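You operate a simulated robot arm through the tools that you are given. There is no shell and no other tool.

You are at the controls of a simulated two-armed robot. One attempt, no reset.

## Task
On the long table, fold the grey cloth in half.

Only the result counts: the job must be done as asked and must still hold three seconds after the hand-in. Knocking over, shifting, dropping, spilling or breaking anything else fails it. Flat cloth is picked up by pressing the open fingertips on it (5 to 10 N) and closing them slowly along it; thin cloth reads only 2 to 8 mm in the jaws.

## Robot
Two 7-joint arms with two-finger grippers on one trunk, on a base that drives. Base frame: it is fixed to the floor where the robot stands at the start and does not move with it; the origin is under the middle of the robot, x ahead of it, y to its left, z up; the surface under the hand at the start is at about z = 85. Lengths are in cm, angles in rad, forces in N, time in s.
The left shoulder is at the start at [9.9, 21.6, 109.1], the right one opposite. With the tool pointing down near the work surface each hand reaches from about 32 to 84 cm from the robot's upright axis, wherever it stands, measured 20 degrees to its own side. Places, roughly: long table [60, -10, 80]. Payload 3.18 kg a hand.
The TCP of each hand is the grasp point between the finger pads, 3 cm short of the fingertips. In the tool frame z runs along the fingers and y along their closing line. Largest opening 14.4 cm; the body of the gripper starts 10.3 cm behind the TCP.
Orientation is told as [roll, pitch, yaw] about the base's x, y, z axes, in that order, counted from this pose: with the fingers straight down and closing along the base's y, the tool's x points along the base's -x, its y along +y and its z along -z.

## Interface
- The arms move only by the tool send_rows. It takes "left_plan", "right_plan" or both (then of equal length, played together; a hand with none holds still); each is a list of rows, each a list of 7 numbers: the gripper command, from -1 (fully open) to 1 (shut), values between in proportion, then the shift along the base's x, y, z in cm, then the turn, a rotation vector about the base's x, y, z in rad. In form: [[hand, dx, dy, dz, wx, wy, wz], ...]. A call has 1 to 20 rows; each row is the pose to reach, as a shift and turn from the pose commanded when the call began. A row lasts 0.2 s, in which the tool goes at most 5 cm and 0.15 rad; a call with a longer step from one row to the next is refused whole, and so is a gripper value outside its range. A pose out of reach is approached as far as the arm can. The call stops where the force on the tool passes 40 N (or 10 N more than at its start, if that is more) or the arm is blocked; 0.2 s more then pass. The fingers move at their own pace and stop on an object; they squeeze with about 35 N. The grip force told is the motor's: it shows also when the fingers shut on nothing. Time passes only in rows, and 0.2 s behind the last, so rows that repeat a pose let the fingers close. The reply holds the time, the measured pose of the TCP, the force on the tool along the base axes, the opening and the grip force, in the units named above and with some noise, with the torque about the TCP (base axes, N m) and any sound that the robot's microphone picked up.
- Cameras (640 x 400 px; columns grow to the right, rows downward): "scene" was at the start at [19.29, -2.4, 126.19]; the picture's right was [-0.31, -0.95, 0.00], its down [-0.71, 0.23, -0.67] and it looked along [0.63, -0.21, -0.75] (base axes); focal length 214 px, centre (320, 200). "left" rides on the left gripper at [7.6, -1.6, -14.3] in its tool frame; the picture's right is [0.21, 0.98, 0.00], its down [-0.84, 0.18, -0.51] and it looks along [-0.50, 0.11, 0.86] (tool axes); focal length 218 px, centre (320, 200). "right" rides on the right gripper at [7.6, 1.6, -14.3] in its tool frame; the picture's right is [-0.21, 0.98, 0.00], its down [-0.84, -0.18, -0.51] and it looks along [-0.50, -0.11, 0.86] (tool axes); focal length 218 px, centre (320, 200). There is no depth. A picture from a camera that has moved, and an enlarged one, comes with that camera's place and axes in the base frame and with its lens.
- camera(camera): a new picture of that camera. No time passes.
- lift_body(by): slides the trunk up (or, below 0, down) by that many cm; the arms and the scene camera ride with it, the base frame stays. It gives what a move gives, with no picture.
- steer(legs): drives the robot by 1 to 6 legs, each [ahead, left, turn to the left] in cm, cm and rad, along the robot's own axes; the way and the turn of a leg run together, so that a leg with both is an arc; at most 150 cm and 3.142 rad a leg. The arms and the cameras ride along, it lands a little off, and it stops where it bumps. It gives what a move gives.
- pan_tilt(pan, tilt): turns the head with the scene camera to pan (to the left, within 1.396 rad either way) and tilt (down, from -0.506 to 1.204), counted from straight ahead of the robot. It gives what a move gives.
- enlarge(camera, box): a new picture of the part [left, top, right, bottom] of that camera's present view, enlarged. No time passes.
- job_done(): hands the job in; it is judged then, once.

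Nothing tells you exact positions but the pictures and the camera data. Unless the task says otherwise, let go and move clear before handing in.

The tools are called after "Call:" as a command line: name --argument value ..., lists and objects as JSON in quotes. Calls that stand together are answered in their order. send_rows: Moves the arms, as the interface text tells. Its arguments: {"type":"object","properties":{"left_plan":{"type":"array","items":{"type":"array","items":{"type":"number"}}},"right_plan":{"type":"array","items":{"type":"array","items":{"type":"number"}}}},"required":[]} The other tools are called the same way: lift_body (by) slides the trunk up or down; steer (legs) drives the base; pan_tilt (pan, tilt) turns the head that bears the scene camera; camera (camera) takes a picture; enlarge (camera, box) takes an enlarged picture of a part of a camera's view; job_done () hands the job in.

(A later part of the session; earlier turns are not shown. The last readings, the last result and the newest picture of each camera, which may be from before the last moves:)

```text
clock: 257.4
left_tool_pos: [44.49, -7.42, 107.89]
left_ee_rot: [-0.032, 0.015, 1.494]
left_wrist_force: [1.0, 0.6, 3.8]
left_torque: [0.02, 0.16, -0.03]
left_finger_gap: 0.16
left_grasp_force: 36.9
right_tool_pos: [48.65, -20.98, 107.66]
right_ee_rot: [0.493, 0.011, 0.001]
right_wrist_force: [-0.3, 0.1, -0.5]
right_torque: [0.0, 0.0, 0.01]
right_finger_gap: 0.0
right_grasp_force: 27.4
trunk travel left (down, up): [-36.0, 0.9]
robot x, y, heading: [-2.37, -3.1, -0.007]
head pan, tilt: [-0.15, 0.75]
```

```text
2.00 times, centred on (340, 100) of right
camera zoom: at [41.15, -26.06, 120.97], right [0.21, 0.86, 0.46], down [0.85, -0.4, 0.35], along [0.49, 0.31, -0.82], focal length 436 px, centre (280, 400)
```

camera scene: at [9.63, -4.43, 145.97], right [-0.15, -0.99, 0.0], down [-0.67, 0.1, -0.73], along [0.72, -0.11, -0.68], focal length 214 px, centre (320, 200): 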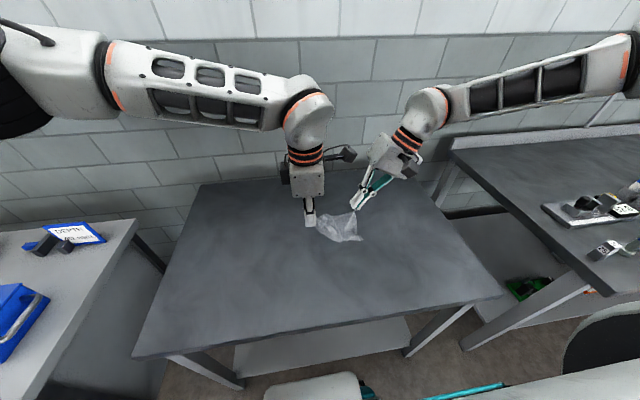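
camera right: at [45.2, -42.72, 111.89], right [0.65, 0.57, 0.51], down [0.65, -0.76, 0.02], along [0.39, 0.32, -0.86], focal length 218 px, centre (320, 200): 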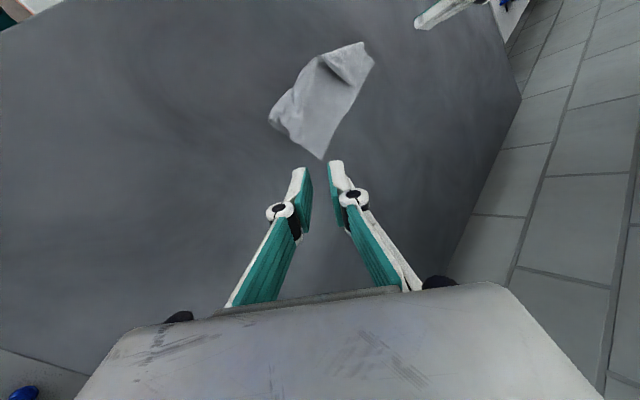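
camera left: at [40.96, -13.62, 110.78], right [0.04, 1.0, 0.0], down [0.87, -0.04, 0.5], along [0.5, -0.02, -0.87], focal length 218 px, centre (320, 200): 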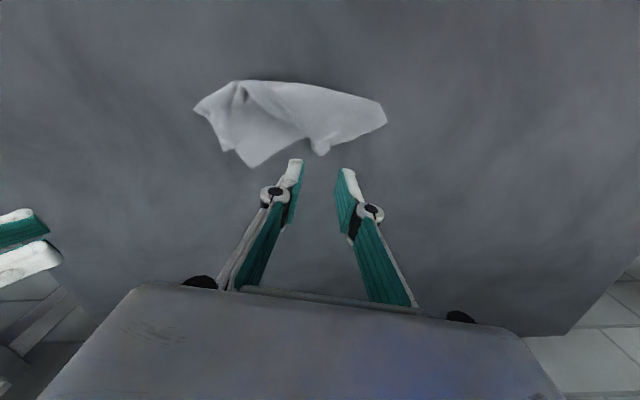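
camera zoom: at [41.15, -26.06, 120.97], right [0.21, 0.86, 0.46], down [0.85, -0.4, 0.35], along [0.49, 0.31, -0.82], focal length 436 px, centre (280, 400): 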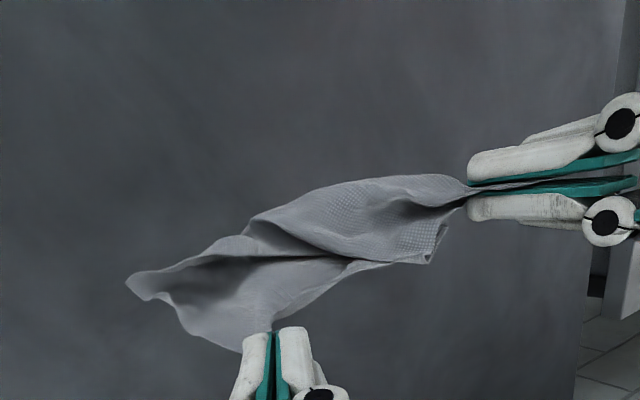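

Both hold. I'll spread the hands apart gradually to straighten the top edge.

Call:
send_rows --left_plan '[[1, 0.5, 0.4, 0, 0, 0, 0], [1, 1, 0.8, 0, 0, 0, 0], [1, 1.5, 1.2, 0, 0, 0, 0], [1, 2, 1.6, 0, 0, 0, 0], [1, 2, 2, 0, 0, 0, 0], [1, 2, 2, 0, 0, 0, 0], [1, 2, 2, 0, 0, 0, 0], [1, 2, 2, 0, 0, 0, 0]]' --right_plan '[[1, -0.5, -0.4, 0, 0, 0, 0], [1, -1, -0.8, 0, 0, 0, 0], [1, -1.5, -1.2, 0, 0, 0, 0], [1, -2, -1.6, 0, 0, 0, 0], [1, -2, -2, 0, 0, 0, 0], [1, -2, -2, 0, 0, 0, 0], [1, -2, -2, 0, 0, 0, 0], [1, -2, -2, 0, 0, 0, 0]]'

Call:
pan_tilt --pan -0.15 --tilt 0.9

Call:
enlarge --camera "scene" --box '[255, 120, 415, 230]'

Call:
enlarge --camera "right" --box '[180, 0, 500, 200]'

Call:
enlarge --camera "left" --box '[160, 0, 480, 220]'

```text
clock: 259.2
left_tool_pos: [46.58, -5.38, 107.79]
left_ee_rot: [-0.03, 0.016, 1.494]
left_wrist_force: [0.2, 0.1, 2.6]
left_torque: [-0.01, 0.02, 0.01]
left_finger_gap: 0.02
left_grasp_force: 33.9
right_tool_pos: [46.67, -22.84, 107.56]
right_ee_rot: [0.492, 0.012, -0.001]
right_wrist_force: [-0.4, 1.2, -1.6]
right_torque: [-0.05, 0.01, -0.02]
right_finger_gap: 0.31
right_grasp_force: 36.3
trunk travel left (down, up): [-36.0, 0.9]
robot x, y, heading: [-2.54, -3.1, -0.006]
head pan, tilt: [-0.15, 0.75]
```

```text
clock: 259.9
left_tool_pos: [46.53, -5.29, 107.71]
left_ee_rot: [-0.031, 0.016, 1.493]
left_wrist_force: [0.1, 0.4, 2.2]
left_torque: [-0.16, -0.03, 0.01]
left_finger_gap: 0.01
left_grasp_force: 31.3
right_tool_pos: [46.65, -22.97, 107.45]
right_ee_rot: [0.492, 0.012, -0.001]
right_wrist_force: [0.8, 0.4, -1.2]
right_torque: [-0.02, 0.01, 0.01]
right_finger_gap: 0.26
right_grasp_force: 38.8
trunk travel left (down, up): [-36.0, 0.9]
robot x, y, heading: [-2.37, -3.29, -0.007]
head pan, tilt: [-0.15, 0.901]
```

```text
3.64 times, centred on (335, 175) of scene
camera zoom: at [8.88, -4.32, 144.78], right [-0.15, -0.99, 0.0], down [-0.77, 0.12, -0.62], along [0.61, -0.09, -0.78], focal length 780 px, centre (266, 291)
```

zoom: 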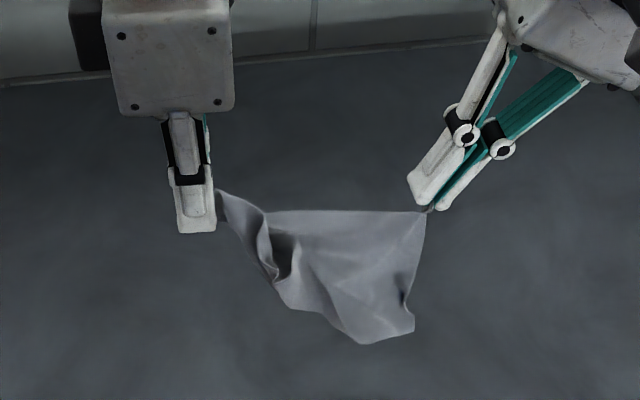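

```text
2.00 times, centred on (340, 100) of right
camera zoom: at [39.16, -28.03, 120.9], right [0.21, 0.86, 0.46], down [0.85, -0.4, 0.35], along [0.49, 0.31, -0.82], focal length 436 px, centre (280, 400)
```

zoom: 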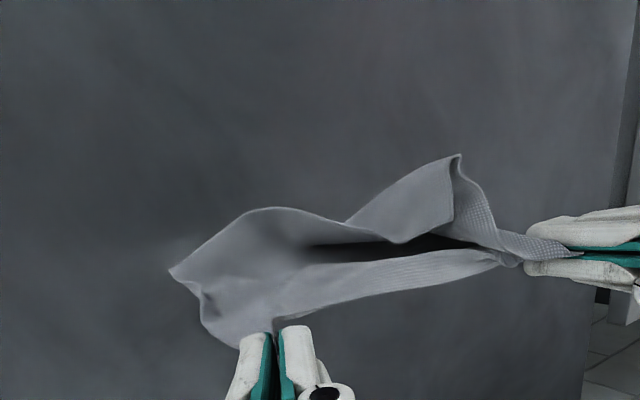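

```text
1.82 times, centred on (320, 110) of left
camera zoom: at [47.15, -12.84, 122.08], right [-0.99, -0.13, -0.03], down [-0.13, 0.86, 0.49], along [-0.04, 0.49, -0.87], focal length 397 px, centre (320, 364)
```

zoom: 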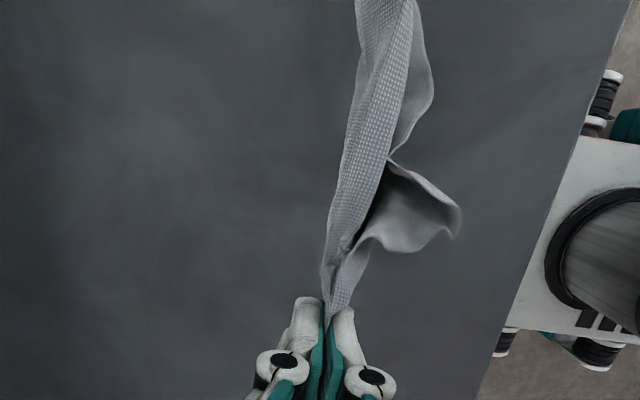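

The cloth now hangs properly from edge CD. I'll spread slightly more and let it settle.

Call:
send_rows --left_plan '[[1, 0, 0.3, 0, 0, 0, 0], [1, 0, 0.6, 0, 0, 0, 0], [1, 0, 0.6, 0, 0, 0, 0], [1, 0, 0.6, 0, 0, 0, 0], [1, 0, 0.6, 0, 0, 0, 0], [1, 0, 0.6, 0, 0, 0, 0], [1, 0, 0.6, 0, 0, 0, 0], [1, 0, 0.6, 0, 0, 0, 0], [1, 0, 0.6, 0, 0, 0, 0], [1, 0, 0.6, 0, 0, 0, 0], [1, 0, 0.6, 0, 0, 0, 0], [1, 0, 0.6, 0, 0, 0, 0]]' --right_plan '[[1, 0, -0.3, 0, 0, 0, 0], [1, 0, -0.6, 0, 0, 0, 0], [1, 0, -0.6, 0, 0, 0, 0], [1, 0, -0.6, 0, 0, 0, 0], [1, 0, -0.6, 0, 0, 0, 0], [1, 0, -0.6, 0, 0, 0, 0], [1, 0, -0.6, 0, 0, 0, 0], [1, 0, -0.6, 0, 0, 0, 0], [1, 0, -0.6, 0, 0, 0, 0], [1, 0, -0.6, 0, 0, 0, 0], [1, 0, -0.6, 0, 0, 0, 0], [1, 0, -0.6, 0, 0, 0, 0]]'

Call:
enlarge --camera "scene" --box '[255, 120, 415, 230]'

Call:
enlarge --camera "right" --box '[180, 0, 500, 200]'

Call:
enlarge --camera "left" --box '[160, 0, 480, 220]'

```text
clock: 262.5
left_tool_pos: [46.58, -4.71, 107.82]
left_ee_rot: [-0.032, 0.016, 1.493]
left_wrist_force: [0.5, 0.7, -0.3]
left_torque: [0.0, 0.02, -0.02]
left_finger_gap: 0.0
left_grasp_force: 30.0
right_tool_pos: [46.79, -23.48, 107.54]
right_ee_rot: [0.492, 0.011, -0.001]
right_wrist_force: [0.0, -0.3, 0.4]
right_torque: [-0.02, 0.0, -0.01]
right_finger_gap: 0.09
right_grasp_force: 36.6
trunk travel left (down, up): [-36.0, 0.9]
robot x, y, heading: [-2.8, -3.11, -0.007]
head pan, tilt: [-0.15, 0.901]
```

```text
3.64 times, centred on (335, 175) of scene
camera zoom: at [8.89, -4.32, 144.78], right [-0.15, -0.99, 0.0], down [-0.77, 0.12, -0.62], along [0.61, -0.09, -0.78], focal length 780 px, centre (266, 291)
```

zoom: 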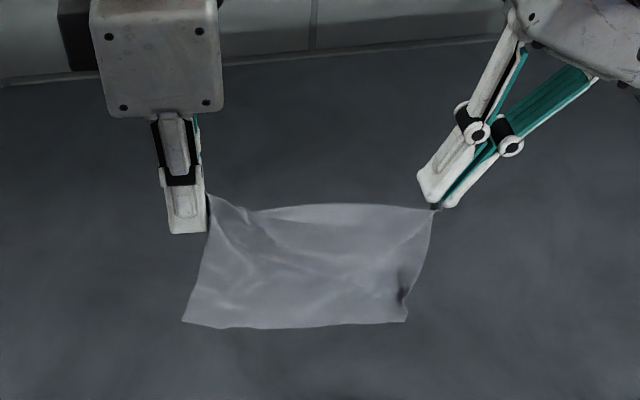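

```text
2.00 times, centred on (340, 100) of right
camera zoom: at [39.18, -28.65, 120.97], right [0.21, 0.86, 0.46], down [0.85, -0.4, 0.35], along [0.49, 0.31, -0.82], focal length 436 px, centre (280, 400)
```

zoom: 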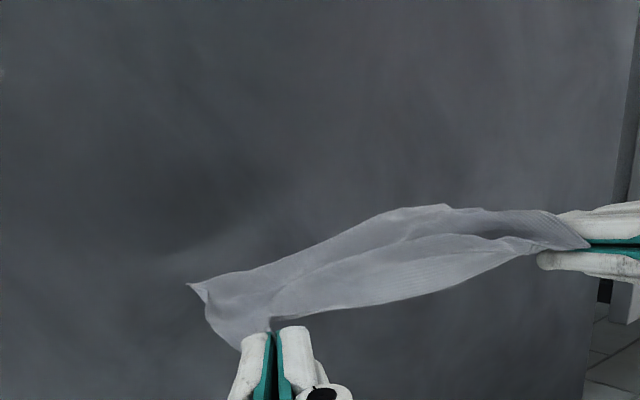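

```text
1.82 times, centred on (320, 110) of left
camera zoom: at [47.2, -12.26, 122.05], right [-0.99, -0.13, -0.03], down [-0.13, 0.86, 0.49], along [-0.04, 0.49, -0.87], focal length 397 px, centre (320, 364)
```

zoom: 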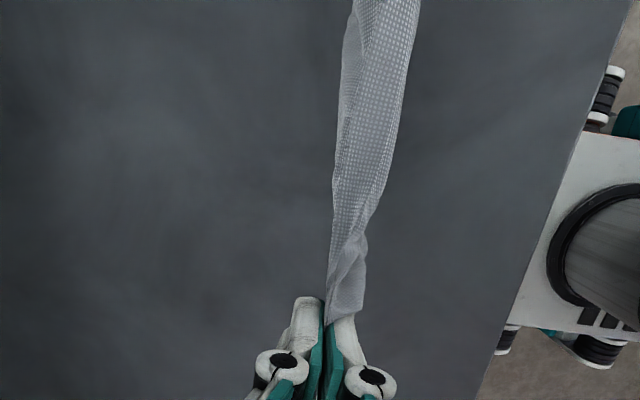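

The cloth hangs as a clean full rectangle from the tips of D and C, with A and B at the bottom. I'll lower it until the bottom edge touches the table.

Call:
lift_body --by -4

Call:
send_rows --left_plan '[[1, 0, 0, 0, 0, 0, 0], [1, 0, 0, 0, 0, 0, 0], [1, 0, 0, 0, 0, 0, 0], [1, 0, 0, 0, 0, 0, 0], [1, 0, 0, 0, 0, 0, 0]]'

Call:
enlarge --camera "scene" --box '[255, 120, 415, 230]'

Call:
enlarge --camera "right" --box '[180, 0, 500, 200]'

```text
clock: 263.4
left_tool_pos: [46.43, -4.91, 103.8]
left_ee_rot: [-0.036, 0.015, 1.494]
left_wrist_force: [0.1, 0.3, -1.0]
left_torque: [0.08, -0.03, 0.02]
left_finger_gap: 0.31
left_grasp_force: 37.7
right_tool_pos: [46.66, -23.46, 103.5]
right_ee_rot: [0.492, 0.013, 0.0]
right_wrist_force: [0.1, 0.7, -0.1]
right_torque: [0.01, -0.03, -0.01]
right_finger_gap: 0.18
right_grasp_force: 30.7
trunk travel left (down, up): [-32.0, 4.9]
robot x, y, heading: [-2.94, -3.2, -0.003]
head pan, tilt: [-0.15, 0.901]
```

```text
clock: 264.6
left_tool_pos: [46.52, -4.74, 103.83]
left_ee_rot: [-0.032, 0.016, 1.494]
left_wrist_force: [0.6, 0.4, -0.5]
left_torque: [0.02, -0.04, -0.01]
left_finger_gap: 0.12
left_grasp_force: 32.2
right_tool_pos: [46.54, -23.5, 103.6]
right_ee_rot: [0.492, 0.011, 0.0]
right_wrist_force: [0.4, -1.1, 1.6]
right_torque: [-0.03, -0.02, -0.01]
right_finger_gap: 0.04
right_grasp_force: 34.1
trunk travel left (down, up): [-32.0, 4.9]
robot x, y, heading: [-2.63, -3.34, -0.003]
head pan, tilt: [-0.15, 0.901]
```

```text
3.64 times, centred on (335, 175) of scene
camera zoom: at [8.95, -4.32, 140.82], right [-0.15, -0.99, 0.0], down [-0.77, 0.12, -0.62], along [0.61, -0.09, -0.78], focal length 780 px, centre (266, 291)
```

zoom: 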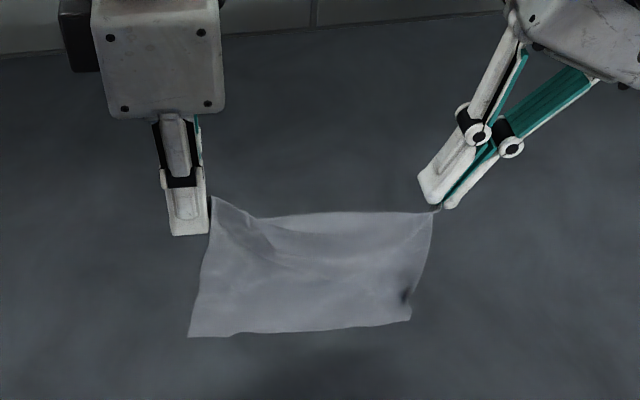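

```text
2.00 times, centred on (340, 100) of right
camera zoom: at [39.14, -28.66, 116.97], right [0.21, 0.86, 0.46], down [0.85, -0.4, 0.35], along [0.49, 0.31, -0.82], focal length 436 px, centre (280, 400)
```

zoom: 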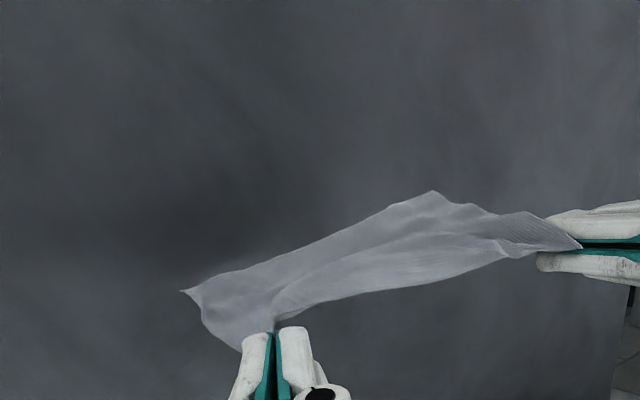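

It hangs vertically with the bottom just above the table. I'll shift the hands slightly toward me for bias, then keep lowering in steps.

Call:
lift_body --by -1.5

Call:
send_rows --left_plan '[[1, -0.5, 0, -0.2, 0, 0, 0], [1, -1, 0, -0.5, 0, 0, 0], [1, -1.5, 0, -0.8, 0, 0, 0], [1, -2, 0, -1.2, 0, 0, 0], [1, -2.5, 0, -1.6, 0, 0, 0], [1, -2.5, 0, -1.6, 0, 0, 0]]' --right_plan '[[1, -0.5, 0, -0.2, 0, 0, 0], [1, -1, 0, -0.5, 0, 0, 0], [1, -1.5, 0, -0.8, 0, 0, 0], [1, -2, 0, -1.2, 0, 0, 0], [1, -2.5, 0, -1.6, 0, 0, 0], [1, -2.5, 0, -1.6, 0, 0, 0]]'

Call:
enlarge --camera "scene" --box '[255, 120, 415, 230]'

Call:
enlarge --camera "right" --box '[180, 0, 500, 200]'

```text
clock: 265.2
left_tool_pos: [46.48, -4.9, 102.42]
left_ee_rot: [-0.033, 0.017, 1.495]
left_wrist_force: [0.4, 0.1, 2.1]
left_torque: [0.03, -0.01, 0.0]
left_finger_gap: 0.07
left_grasp_force: 35.6
right_tool_pos: [46.52, -23.51, 102.12]
right_ee_rot: [0.494, 0.012, 0.0]
right_wrist_force: [-1.1, -0.4, 2.1]
right_torque: [0.03, 0.0, 0.0]
right_finger_gap: 0.0
right_grasp_force: 30.1
trunk travel left (down, up): [-30.5, 6.4]
robot x, y, heading: [-2.45, -2.87, -0.005]
head pan, tilt: [-0.15, 0.901]
```

```text
clock: 266.6
left_tool_pos: [43.91, -4.75, 100.7]
left_ee_rot: [-0.03, 0.016, 1.494]
left_wrist_force: [0.6, -0.7, 0.9]
left_torque: [0.03, -0.01, 0.0]
left_finger_gap: 0.06
left_grasp_force: 31.3
right_tool_pos: [44.18, -23.53, 100.48]
right_ee_rot: [0.492, 0.014, 0.0]
right_wrist_force: [-0.8, -1.3, 1.1]
right_torque: [0.06, -0.03, 0.01]
right_finger_gap: 0.04
right_grasp_force: 29.9
trunk travel left (down, up): [-30.5, 6.4]
robot x, y, heading: [-2.76, -3.37, -0.0]
head pan, tilt: [-0.15, 0.901]
```

```text
3.64 times, centred on (335, 175) of scene
camera zoom: at [9.16, -4.31, 139.3], right [-0.15, -0.99, 0.0], down [-0.77, 0.12, -0.62], along [0.61, -0.09, -0.78], focal length 780 px, centre (266, 291)
```

zoom: 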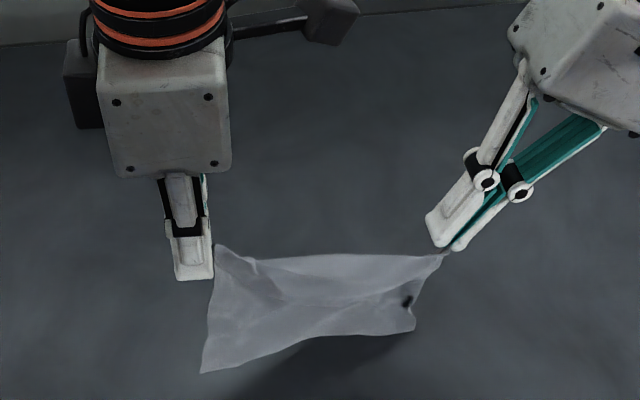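

```text
2.00 times, centred on (340, 100) of right
camera zoom: at [36.68, -28.69, 113.91], right [0.21, 0.86, 0.46], down [0.85, -0.4, 0.35], along [0.49, 0.31, -0.82], focal length 436 px, centre (280, 400)
```

zoom: 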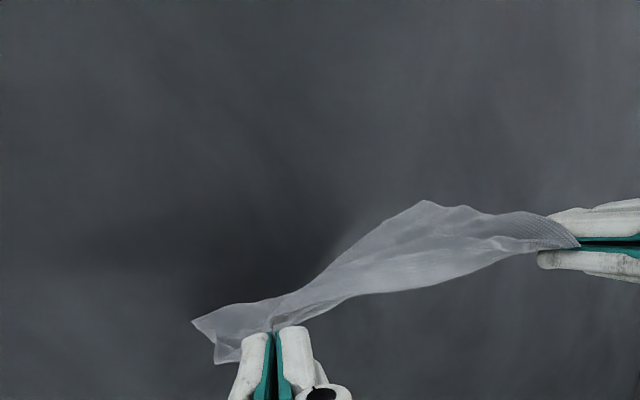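

B touches on the far side and A is just about to. I'll dip the left so A touches too, then lay the lower half down by moving toward me and down.

Call:
send_rows --left_plan '[[1, 0, 0, -0.6, 0, 0, 0], [1, 0, 0, -1.2, 0, 0, 0], [1, -0.3, 0, -1.6, 0, 0, 0], [1, -0.9, 0, -2, 0, 0, 0], [1, -1.7, 0, -2.6, 0, 0, 0], [1, -2.5, 0, -3.2, 0, 0, 0], [1, -3.3, 0, -3.9, 0, 0, 0], [1, -4.1, 0, -4.6, 0, 0, 0], [1, -4.9, 0, -5.3, 0, 0, 0], [1, -5.5, 0, -6, 0, 0, 0], [1, -5.5, 0, -6, 0, 0, 0]]' --right_plan '[[1, 0, 0, -0.3, 0, 0, 0], [1, 0, 0, -0.6, 0, 0, 0], [1, -0.4, 0, -1, 0, 0, 0], [1, -1, 0, -1.5, 0, 0, 0], [1, -1.7, 0, -2.2, 0, 0, 0], [1, -2.5, 0, -3, 0, 0, 0], [1, -3.3, 0, -3.7, 0, 0, 0], [1, -4, 0, -4.5, 0, 0, 0], [1, -4.6, 0, -5.3, 0, 0, 0], [1, -5, 0, -6, 0, 0, 0], [1, -5, 0, -6, 0, 0, 0]]'

Call:
enlarge --camera "scene" --box '[255, 120, 415, 250]'

Call:
enlarge --camera "right" --box '[180, 0, 500, 200]'

Call:
enlarge --camera "left" --box '[160, 0, 480, 220]'

```text
clock: 269.0
left_tool_pos: [38.42, -4.84, 94.74]
left_ee_rot: [-0.031, 0.015, 1.493]
left_wrist_force: [0.3, 0.2, 2.1]
left_torque: [-0.05, 0.02, -0.02]
left_finger_gap: 0.07
left_grasp_force: 35.2
right_tool_pos: [39.08, -23.54, 94.39]
right_ee_rot: [0.492, 0.012, 0.0]
right_wrist_force: [-0.1, -0.6, 2.2]
right_torque: [-0.04, 0.01, -0.03]
right_finger_gap: 0.01
right_grasp_force: 29.8
trunk travel left (down, up): [-30.5, 6.4]
robot x, y, heading: [-2.42, -3.06, 0.0]
head pan, tilt: [-0.15, 0.901]
```

```text
3.08 times, centred on (335, 185) of scene
camera zoom: at [9.15, -4.31, 139.3], right [-0.15, -0.99, 0.0], down [-0.77, 0.12, -0.62], along [0.61, -0.09, -0.78], focal length 660 px, centre (274, 246)
```

zoom: 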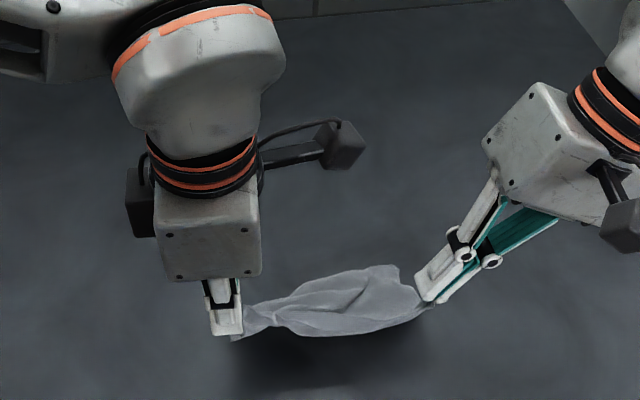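

```text
2.00 times, centred on (340, 100) of right
camera zoom: at [31.59, -28.66, 107.83], right [0.21, 0.86, 0.46], down [0.85, -0.4, 0.35], along [0.49, 0.31, -0.82], focal length 436 px, centre (280, 400)
```

zoom: 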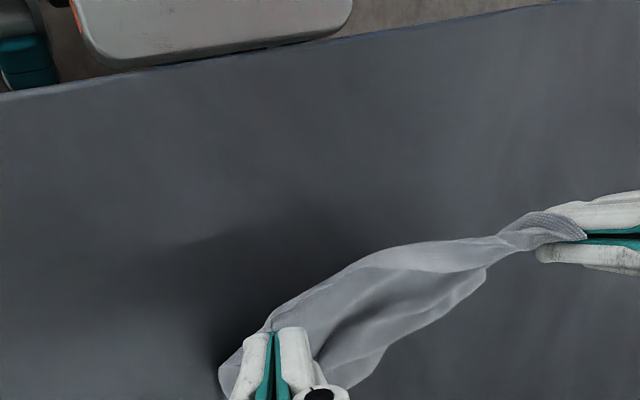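

```text
1.82 times, centred on (320, 110) of left
camera zoom: at [39.14, -12.41, 108.93], right [-0.99, -0.13, -0.03], down [-0.13, 0.86, 0.49], along [-0.04, 0.49, -0.87], focal length 397 px, centre (320, 364)
```

zoom: 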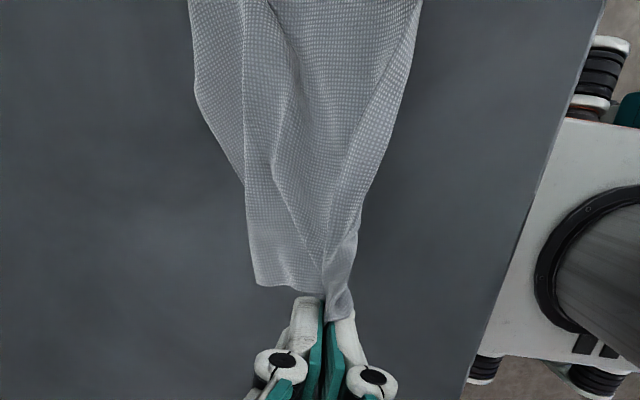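

A is on the table at about (42.8,-4) and B near (45.2,-22.3), both on the far side of the hands. Next I dip to set the crease, then bring D over A and C over B.

Call:
send_rows --left_plan '[[1, -0.5, 0, -1, 0, 0, 0], [1, -0.8, 0, -2, 0, 0, 0], [1, -0.8, 0, -3, 0, 0, 0], [1, -0.3, 0, -3.4, 0, 0, 0], [1, 0.5, 0, -3.8, 0, 0, 0], [1, 1.3, -0.1, -4.2, 0, 0, 0], [1, 2.1, -0.1, -4.6, 0, 0, 0], [1, 2.9, -0.2, -5, 0, 0, 0], [1, 3.4, -0.2, -5.3, 0, 0, 0], [1, 3.4, -0.2, -5.3, 0, 0, 0]]' --right_plan '[[1, -0.5, 0, -1, 0, 0, 0], [1, -0.8, 0, -2, 0, 0, 0], [1, -0.8, 0, -3, 0, 0, 0], [1, 0, 0.1, -3.4, 0, 0, 0], [1, 1, 0.2, -3.8, 0, 0, 0], [1, 2, 0.3, -4.2, 0, 0, 0], [1, 3, 0.4, -4.6, 0, 0, 0], [1, 4, 0.5, -5, 0, 0, 0], [1, 4.9, 0.6, -5.3, 0, 0, 0], [1, 4.9, 0.6, -5.3, 0, 0, 0]]'

Call:
enlarge --camera "scene" --box '[255, 120, 415, 250]'

Call:
enlarge --camera "right" --box '[180, 0, 500, 200]'

Call:
enlarge --camera "left" --box '[160, 0, 480, 220]'

```text
clock: 271.2
left_tool_pos: [41.88, -5.02, 89.38]
left_ee_rot: [-0.031, 0.016, 1.494]
left_wrist_force: [0.0, -1.5, -1.6]
left_torque: [0.14, 0.02, 0.02]
left_finger_gap: 0.02
left_grasp_force: 31.3
right_tool_pos: [43.98, -22.9, 88.99]
right_ee_rot: [0.492, 0.013, 0.003]
right_wrist_force: [0.3, -0.4, 2.0]
right_torque: [0.08, 0.0, 0.0]
right_finger_gap: 0.1
right_grasp_force: 36.2
trunk travel left (down, up): [-30.5, 6.4]
robot x, y, heading: [-2.83, -2.96, -0.006]
head pan, tilt: [-0.15, 0.901]
```

```text
3.08 times, centred on (335, 185) of scene
camera zoom: at [9.13, -4.32, 139.3], right [-0.15, -0.99, 0.0], down [-0.77, 0.12, -0.62], along [0.61, -0.09, -0.78], focal length 660 px, centre (274, 246)
```

zoom: 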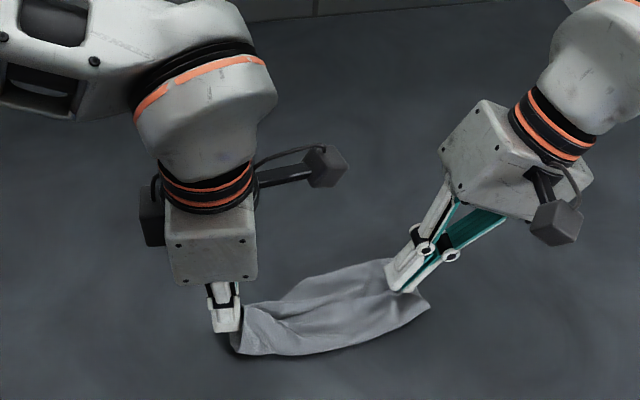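

```text
2.00 times, centred on (340, 100) of right
camera zoom: at [36.52, -28.03, 102.49], right [0.21, 0.86, 0.46], down [0.85, -0.4, 0.35], along [0.49, 0.31, -0.82], focal length 436 px, centre (280, 400)
```

zoom: 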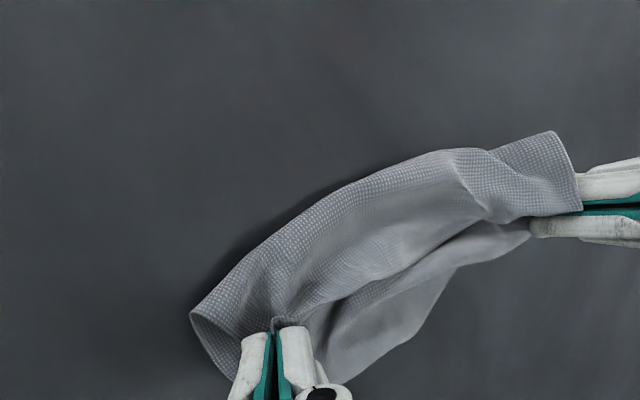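

```text
1.82 times, centred on (320, 110) of left
camera zoom: at [42.56, -12.53, 103.69], right [-0.99, -0.13, -0.03], down [-0.13, 0.86, 0.49], along [-0.04, 0.49, -0.87], focal length 397 px, centre (320, 364)
```

zoom: 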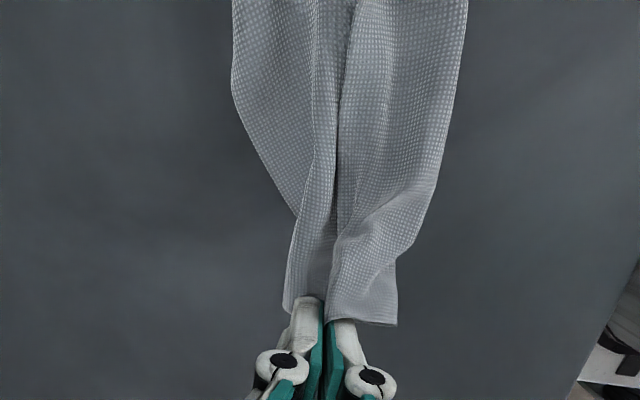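

Very good: a clean fold with D almost over A. The edge AB runs slightly slanted, so I'll shift the right hand a bit further forward and the left slightly to match, then lower.

Call:
send_rows --left_plan '[[1, 0.3, -0.3, 0.2, 0, 0, 0], [1, 0.6, -0.6, 0.2, 0, 0, 0], [1, 0.9, -0.9, 0.1, 0, 0, 0], [1, 1.1, -1, -0.2, 0, 0, 0], [1, 1.1, -1, -0.5, 0, 0, 0], [1, 1.1, -1, -0.5, 0, 0, 0]]' --right_plan '[[1, 0.7, -0.2, 0.2, 0, 0, 0], [1, 1.4, -0.4, 0.2, 0, 0, 0], [1, 2.1, -0.5, 0.1, 0, 0, 0], [1, 2.7, -0.6, -0.1, 0, 0, 0], [1, 2.7, -0.6, -0.4, 0, 0, 0], [1, 2.7, -0.6, -0.4, 0, 0, 0]]'

Call:
enlarge --camera "right" --box '[180, 0, 500, 200]'

Call:
enlarge --camera "left" --box '[160, 0, 480, 220]'

Call:
enlarge --camera "scene" --box '[275, 160, 395, 250]'

```text
clock: 272.6
left_tool_pos: [43.05, -5.95, 88.83]
left_ee_rot: [-0.033, 0.017, 1.494]
left_wrist_force: [1.2, 0.0, -0.9]
left_torque: [0.01, 0.02, -0.01]
left_finger_gap: 0.31
left_grasp_force: 39.5
right_tool_pos: [46.7, -23.46, 88.78]
right_ee_rot: [0.492, 0.011, 0.002]
right_wrist_force: [0.2, -0.8, 0.5]
right_torque: [0.0, 0.0, 0.03]
right_finger_gap: 0.18
right_grasp_force: 37.6
trunk travel left (down, up): [-30.5, 6.4]
robot x, y, heading: [-2.99, -3.33, -0.004]
head pan, tilt: [-0.15, 0.901]
```

```text
2.00 times, centred on (340, 100) of right
camera zoom: at [39.21, -28.66, 102.16], right [0.21, 0.86, 0.46], down [0.85, -0.4, 0.35], along [0.49, 0.31, -0.82], focal length 436 px, centre (280, 400)
```

zoom: 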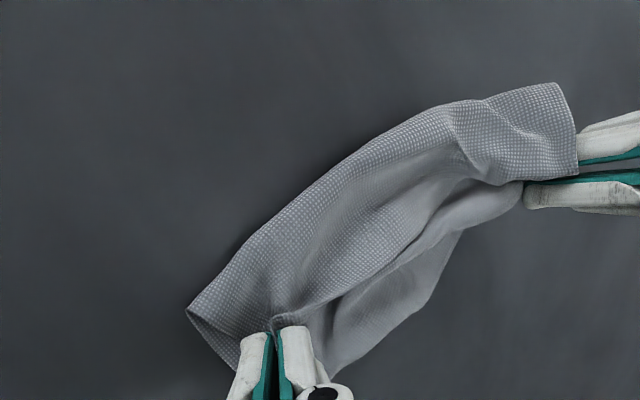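

```text
1.82 times, centred on (320, 110) of left
camera zoom: at [43.66, -13.47, 103.13], right [-0.99, -0.13, -0.03], down [-0.13, 0.86, 0.49], along [-0.04, 0.49, -0.87], focal length 397 px, centre (320, 364)
```

zoom: 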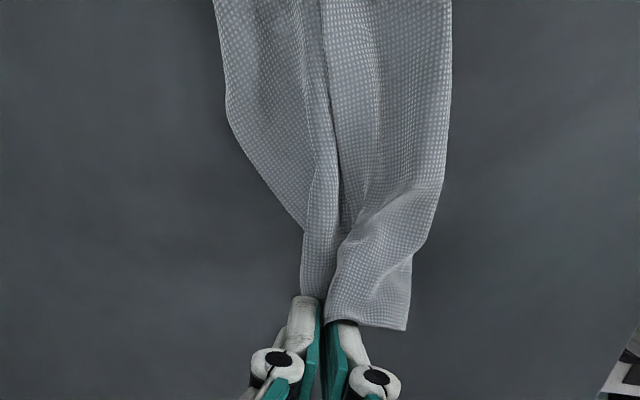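

```text
4.44 times, centred on (335, 205) of scene
camera zoom: at [9.15, -4.32, 139.3], right [-0.15, -0.99, 0.0], down [-0.77, 0.12, -0.62], along [0.61, -0.09, -0.78], focal length 953 px, centre (253, 178)
```

zoom: 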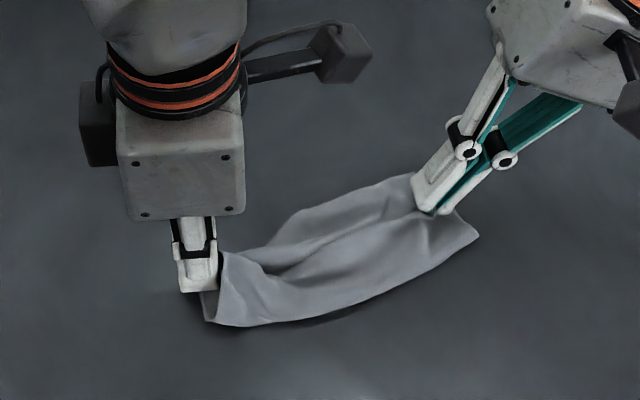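

B is a bit further out, near (50.2,-22.2). I'll move the right hand forward another 2.3 cm so C covers it.

Call:
send_rows --left_plan '[[1, 0.2, 0, 0.1, 0, 0, 0], [1, 0.4, 0, 0.1, 0, 0, 0], [1, 0.6, 0, 0, 0, 0, 0], [1, 0.6, 0, -0.2, 0, 0, 0], [1, 0.6, 0, -0.2, 0, 0, 0]]' --right_plan '[[1, 0.8, 0.1, 0.1, 0, 0, 0], [1, 1.6, 0.2, 0.1, 0, 0, 0], [1, 2.4, 0.3, 0, 0, 0, 0], [1, 2.4, 0.3, -0.2, 0, 0, 0], [1, 2.4, 0.3, -0.2, 0, 0, 0]]'

Call:
enlarge --camera "right" --box '[180, 0, 500, 200]'

Call:
enlarge --camera "left" --box '[160, 0, 480, 220]'

Call:
enlarge --camera "scene" --box '[275, 160, 395, 250]'

```text
clock: 273.8
left_tool_pos: [43.62, -6.0, 88.65]
left_ee_rot: [-0.032, 0.016, 1.495]
left_wrist_force: [-0.5, 0.0, -1.3]
left_torque: [0.03, 0.04, 0.0]
left_finger_gap: 0.27
left_grasp_force: 32.3
right_tool_pos: [49.18, -23.29, 88.62]
right_ee_rot: [0.491, 0.011, -0.002]
right_wrist_force: [-0.2, -1.1, 2.1]
right_torque: [0.02, 0.0, -0.02]
right_finger_gap: 0.0
right_grasp_force: 29.9
trunk travel left (down, up): [-30.5, 6.4]
robot x, y, heading: [-2.89, -3.34, -0.004]
head pan, tilt: [-0.15, 0.901]
```

```text
2.00 times, centred on (340, 100) of right
camera zoom: at [41.68, -28.36, 101.97], right [0.21, 0.86, 0.46], down [0.85, -0.4, 0.35], along [0.49, 0.31, -0.82], focal length 436 px, centre (280, 400)
```

zoom: 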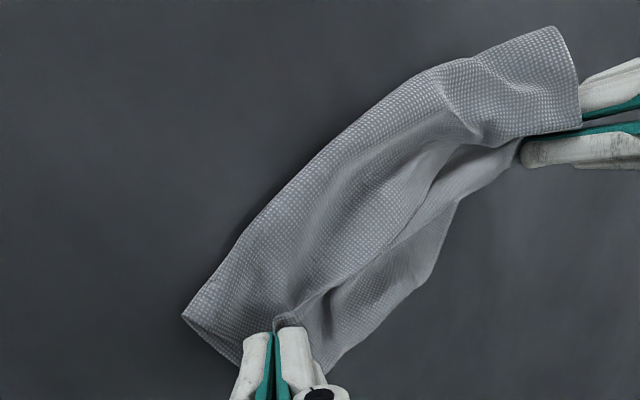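

```text
1.82 times, centred on (320, 110) of left
camera zoom: at [44.27, -13.53, 102.95], right [-0.99, -0.13, -0.03], down [-0.13, 0.86, 0.49], along [-0.04, 0.49, -0.87], focal length 397 px, centre (320, 364)
```

zoom: 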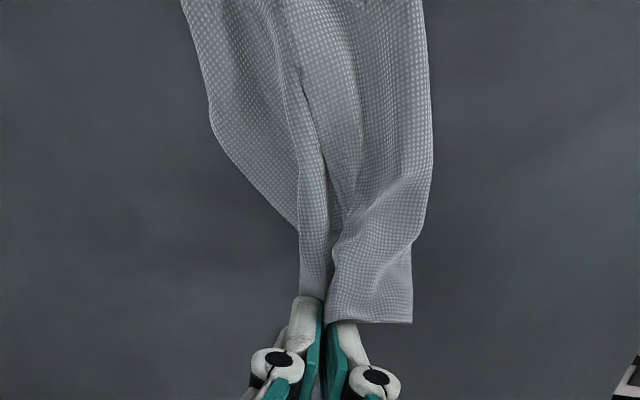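

```text
4.44 times, centred on (335, 205) of scene
camera zoom: at [9.16, -4.32, 139.3], right [-0.15, -0.99, 0.0], down [-0.77, 0.12, -0.62], along [0.61, -0.09, -0.78], focal length 953 px, centre (253, 178)
```

zoom: 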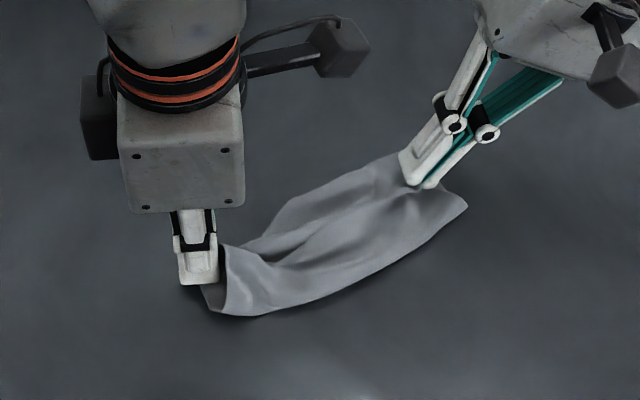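

The two ends now match within about 2 cm. I'll release both hands gently and withdraw.

Call:
send_rows --left_plan '[[0.97, 0, 0, -0.1, 0, 0, 0], [0.93, 0, 0, -0.1, 0, 0, 0], [0.88, 0, 0, -0.1, 0, 0, 0], [0.84, 0, 0, 0, 0, 0, 0], [0.82, 0, 0, 0.4, 0, 0, 0], [0.82, 0, 0, 1, 0, 0, 0], [0.82, 0, 0, 2, 0, 0, 0], [0.82, 0, 0, 3.5, 0, 0, 0], [0.82, 0, 0, 6, 0, 0, 0], [0.82, 0, 1, 9, 0, 0, 0], [0.82, 0, 2, 11, 0, 0, 0]]' --right_plan '[[0.97, 0, 0, 0, 0, 0, 0], [0.93, 0, 0, 0.05, 0, 0, 0], [0.88, 0, 0, 0.15, 0, 0, 0], [0.84, 0, 0, 0.3, 0, 0, 0], [0.82, 0, -0.2, 0.6, 0, 0, 0], [0.82, 0, -0.5, 1.1, 0, 0, 0], [0.82, 0, -1, 2, 0, 0, 0], [0.82, 0, -1.8, 3.4, 0, 0, 0], [0.82, 0, -3, 5.5, 0, 0, 0], [0.82, 0, -4.5, 8, 0, 0, 0], [0.82, 0, -6, 11, 0, 0, 0]]'

Call:
enlarge --camera "scene" --box '[275, 160, 395, 250]'

Call:
enlarge --camera "right" --box '[200, 0, 440, 200]'

Call:
enlarge --camera "left" --box '[160, 0, 440, 200]'

```text
clock: 276.2
left_tool_pos: [43.6, -3.83, 99.72]
left_ee_rot: [-0.031, 0.016, 1.495]
left_wrist_force: [-1.0, 0.1, 0.5]
left_torque: [0.0, -0.03, -0.02]
left_finger_gap: 1.28
left_grasp_force: 0.1
right_tool_pos: [48.85, -29.26, 99.57]
right_ee_rot: [0.494, 0.012, 0.001]
right_wrist_force: [-0.3, 0.2, 0.6]
right_torque: [0.01, -0.03, -0.03]
right_finger_gap: 1.29
right_grasp_force: 0.1
trunk travel left (down, up): [-30.5, 6.4]
robot x, y, heading: [-2.47, -3.21, 0.001]
head pan, tilt: [-0.15, 0.901]
```

```text
4.44 times, centred on (335, 205) of scene
camera zoom: at [9.07, -4.31, 139.31], right [-0.15, -0.99, 0.0], down [-0.77, 0.12, -0.62], along [0.61, -0.1, -0.78], focal length 953 px, centre (253, 178)
```

zoom: 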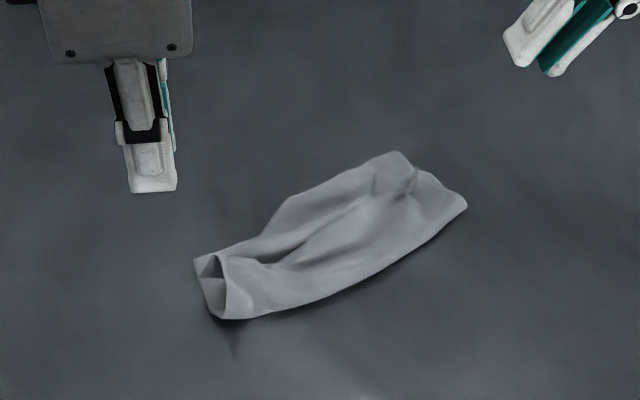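

```text
2.00 times, centred on (320, 100) of right
camera zoom: at [41.45, -34.34, 112.86], right [0.21, 0.86, 0.46], down [0.85, -0.4, 0.35], along [0.49, 0.31, -0.82], focal length 436 px, centre (320, 400)
```

zoom: 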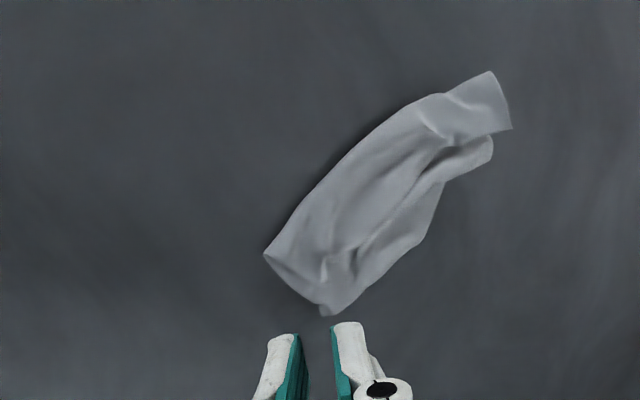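

```text
2.00 times, centred on (300, 100) of left
camera zoom: at [44.22, -11.38, 114.05], right [-0.99, -0.13, -0.03], down [-0.13, 0.86, 0.49], along [-0.04, 0.49, -0.87], focal length 436 px, centre (360, 400)
```

zoom: 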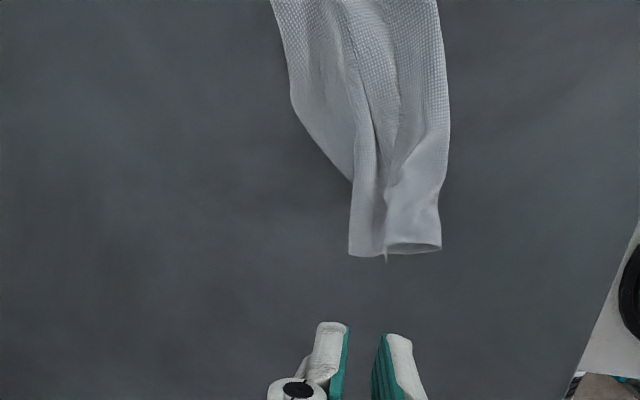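

The cloth is now a neat folded strip. I'll zoom in on both ends to judge the corner match.

Call:
enlarge --camera "scene" --box '[305, 185, 369, 233]'

Call:
enlarge --camera "right" --box '[280, 20, 424, 160]'

Call:
enlarge --camera "left" --box '[280, 0, 400, 140]'

```text
8.33 times, centred on (337, 209) of scene
camera zoom: at [9.07, -4.31, 139.31], right [-0.15, -0.99, 0.0], down [-0.77, 0.12, -0.62], along [0.61, -0.1, -0.78], focal length 1787 px, centre (178, 125)
```

zoom: 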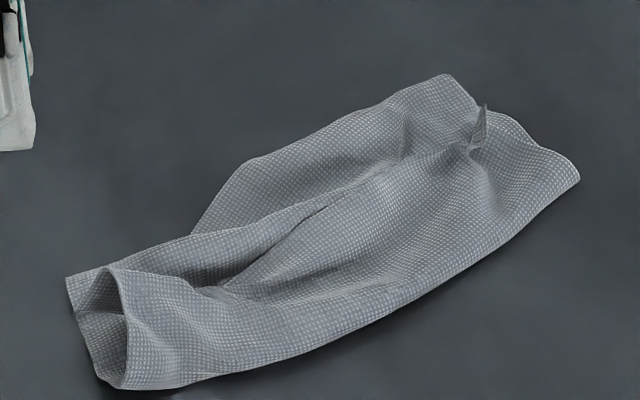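

```text
2.86 times, centred on (352, 90) of right
camera zoom: at [41.45, -34.34, 112.86], right [0.21, 0.86, 0.46], down [0.85, -0.4, 0.35], along [0.49, 0.31, -0.82], focal length 624 px, centre (229, 514)
```

zoom: 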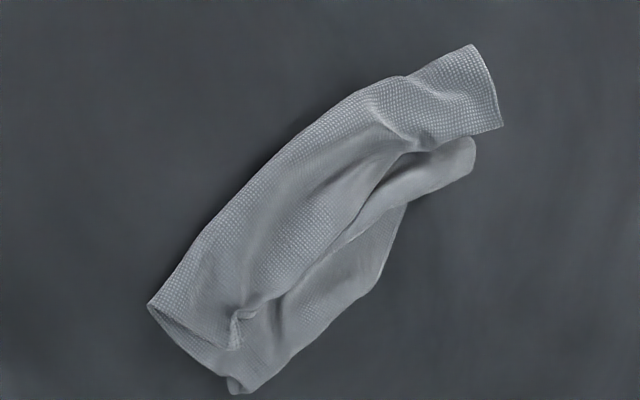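

```text
2.86 times, centred on (340, 70) of left
camera zoom: at [44.22, -11.38, 114.05], right [-0.99, -0.13, -0.03], down [-0.13, 0.86, 0.49], along [-0.04, 0.49, -0.87], focal length 624 px, centre (263, 571)
```

zoom: 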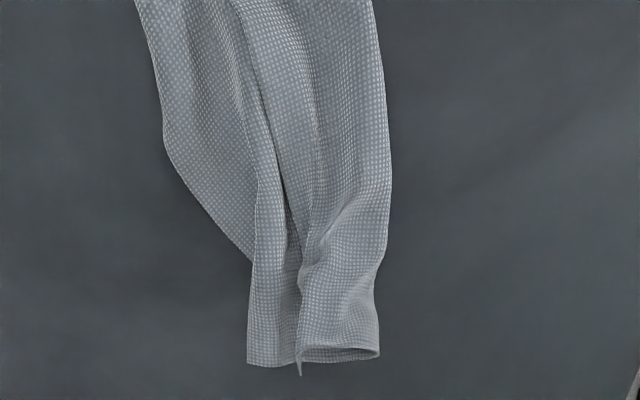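

The ends match to within about 2–3 cm: D to A is about 2.3 cm and C to B about 3.1 cm. The tip of C still stands up, so I'll take it again with the right hand and nudge it onto B.

Call:
send_rows --right_plan '[[0.72, 0, 1, 0, -0.1, 0, 0], [0.72, 0, 2.5, 0, -0.22, 0, 0], [0.72, 0.1, 4, -0.5, -0.34, 0, 0], [0.72, 0.2, 5.5, -1.5, -0.45, 0, 0], [0.72, 0.3, 6.6, -3.5, -0.49, 0, 0], [0.72, 0.3, 6.6, -6, -0.49, 0, 0], [0.72, 0.3, 6.6, -7.5, -0.49, 0, 0], [0.72, 0.3, 6.6, -7.5, -0.49, 0, 0]]'

Call:
enlarge --camera "right" --box '[200, 60, 440, 240]'

```text
clock: 278.0
left_tool_pos: [43.66, -3.91, 99.67]
left_ee_rot: [-0.031, 0.015, 1.493]
left_wrist_force: [0.0, -0.1, -0.3]
left_torque: [-0.01, -0.02, 0.02]
left_finger_gap: 1.24
left_grasp_force: 0.0
right_tool_pos: [48.11, -24.42, 93.04]
right_ee_rot: [0.003, 0.011, -0.006]
right_wrist_force: [0.5, 0.3, 0.4]
right_torque: [0.02, 0.04, 0.0]
right_finger_gap: 2.01
right_grasp_force: 0.1
right hand out of reach, approached as far as the arm can: row 5, 6, 7, 8
trunk travel left (down, up): [-30.5, 6.4]
robot x, y, heading: [-2.55, -2.97, -0.0]
head pan, tilt: [-0.15, 0.901]
```

```text
2.22 times, centred on (320, 150) of right
camera zoom: at [40.71, -22.62, 107.32], right [0.21, 0.98, 0.0], down [0.85, -0.19, 0.5], along [0.49, -0.11, -0.87], focal length 485 px, centre (320, 311)
```

zoom: 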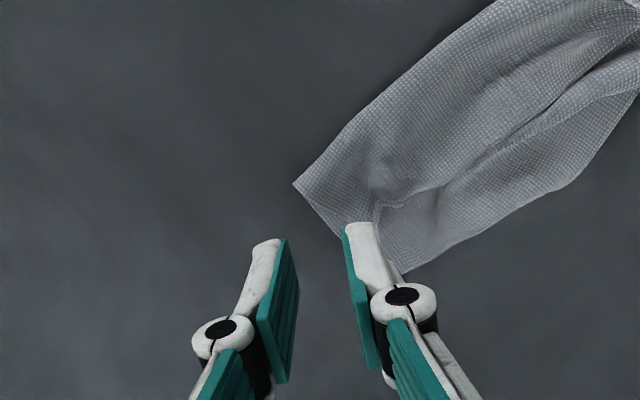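

The right arm is short of reach because the trunk is raised. I'll raise both hands, lower the trunk, and approach again.

Call:
send_rows --right_plan '[[0.72, 0, 0, 2.5, 0, 0, 0], [0.72, 0, 0, 5, 0, 0, 0], [0.72, 0, 0, 7.5, 0, 0, 0], [0.72, 0, 0, 10.5, 0, 0, 0]]' --left_plan '[[0.82, 0, 1, 2.5, 0, 0, 0], [0.82, 0, 2, 5, 0, 0, 0], [0.82, 0, 3, 7.5, 0, 0, 0], [0.82, 0, 4, 10, 0, 0, 0]]'

Call:
lift_body --by -12.5

Call:
send_rows --right_plan '[[0.72, 0.3, 0.5, 0, 0, 0, 0], [0.72, 0.8, 1, 0, 0, 0, 0], [0.72, 1.2, 1.6, 0, 0, 0, 0], [0.72, 1.2, 1.6, 0, 0, 0, 0]]'

Call:
enlarge --camera "right" --box '[200, 60, 440, 240]'

Call:
enlarge --camera "scene" --box '[275, 140, 395, 250]'

```text
clock: 279.0
left_tool_pos: [43.61, 0.01, 109.83]
left_ee_rot: [-0.032, 0.016, 1.494]
left_wrist_force: [-0.4, 0.5, -1.0]
left_torque: [-0.01, -0.01, -0.02]
left_finger_gap: 1.29
left_grasp_force: 0.0
right_tool_pos: [48.29, -24.38, 103.82]
right_ee_rot: [0.003, 0.011, -0.004]
right_wrist_force: [0.4, -0.3, -0.2]
right_torque: [0.02, -0.04, 0.03]
right_finger_gap: 2.03
right_grasp_force: 0.0
trunk travel left (down, up): [-30.5, 6.4]
robot x, y, heading: [-2.65, -3.25, -0.004]
head pan, tilt: [-0.15, 0.901]
```

```text
clock: 280.5
left_tool_pos: [43.45, 0.05, 97.49]
left_ee_rot: [-0.035, 0.015, 1.494]
left_wrist_force: [0.1, -0.4, 0.3]
left_torque: [0.03, -0.03, -0.01]
left_finger_gap: 1.3
left_grasp_force: 0.0
right_tool_pos: [48.24, -24.29, 91.46]
right_ee_rot: [0.002, 0.008, -0.005]
right_wrist_force: [-0.7, 0.2, 0.3]
right_torque: [-0.01, -0.03, -0.01]
right_finger_gap: 2.03
right_grasp_force: 0.1
trunk travel left (down, up): [-18.0, 18.9]
robot x, y, heading: [-2.62, -3.02, -0.007]
head pan, tilt: [-0.15, 0.901]
```

```text
clock: 281.5
left_tool_pos: [43.65, -0.04, 97.36]
left_ee_rot: [-0.033, 0.016, 1.495]
left_wrist_force: [-0.2, 0.9, -0.2]
left_torque: [-0.01, 0.01, -0.01]
left_finger_gap: 1.31
left_grasp_force: 0.1
right_tool_pos: [49.47, -22.84, 91.22]
right_ee_rot: [0.001, 0.011, -0.005]
right_wrist_force: [0.5, -0.1, 0.2]
right_torque: [-0.01, -0.01, 0.03]
right_finger_gap: 2.01
right_grasp_force: 0.1
trunk travel left (down, up): [-18.0, 18.9]
robot x, y, heading: [-2.78, -3.13, -0.002]
head pan, tilt: [-0.15, 0.901]
```

```text
2.22 times, centred on (320, 150) of right
camera zoom: at [41.99, -21.02, 105.58], right [0.21, 0.98, 0.0], down [0.85, -0.19, 0.5], along [0.49, -0.11, -0.87], focal length 485 px, centre (320, 311)
```

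zoom: 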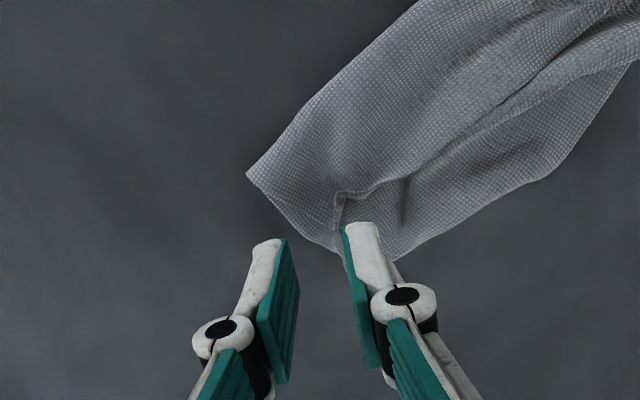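

```text
3.64 times, centred on (335, 195) of scene
camera zoom: at [16.18, -4.34, 126.3], right [-0.15, -0.99, 0.0], down [-0.77, 0.12, -0.62], along [0.61, -0.09, -0.78], focal length 780 px, centre (266, 218)
```

zoom: 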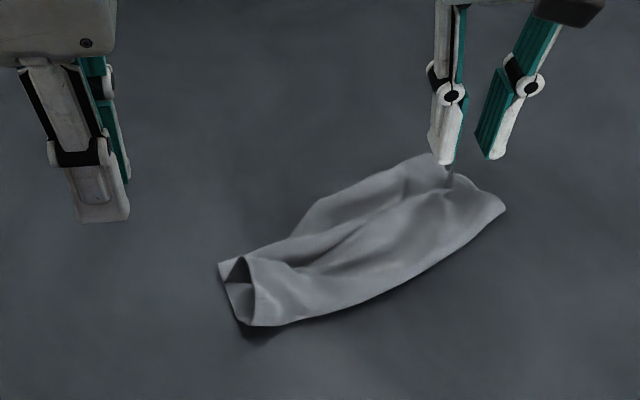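

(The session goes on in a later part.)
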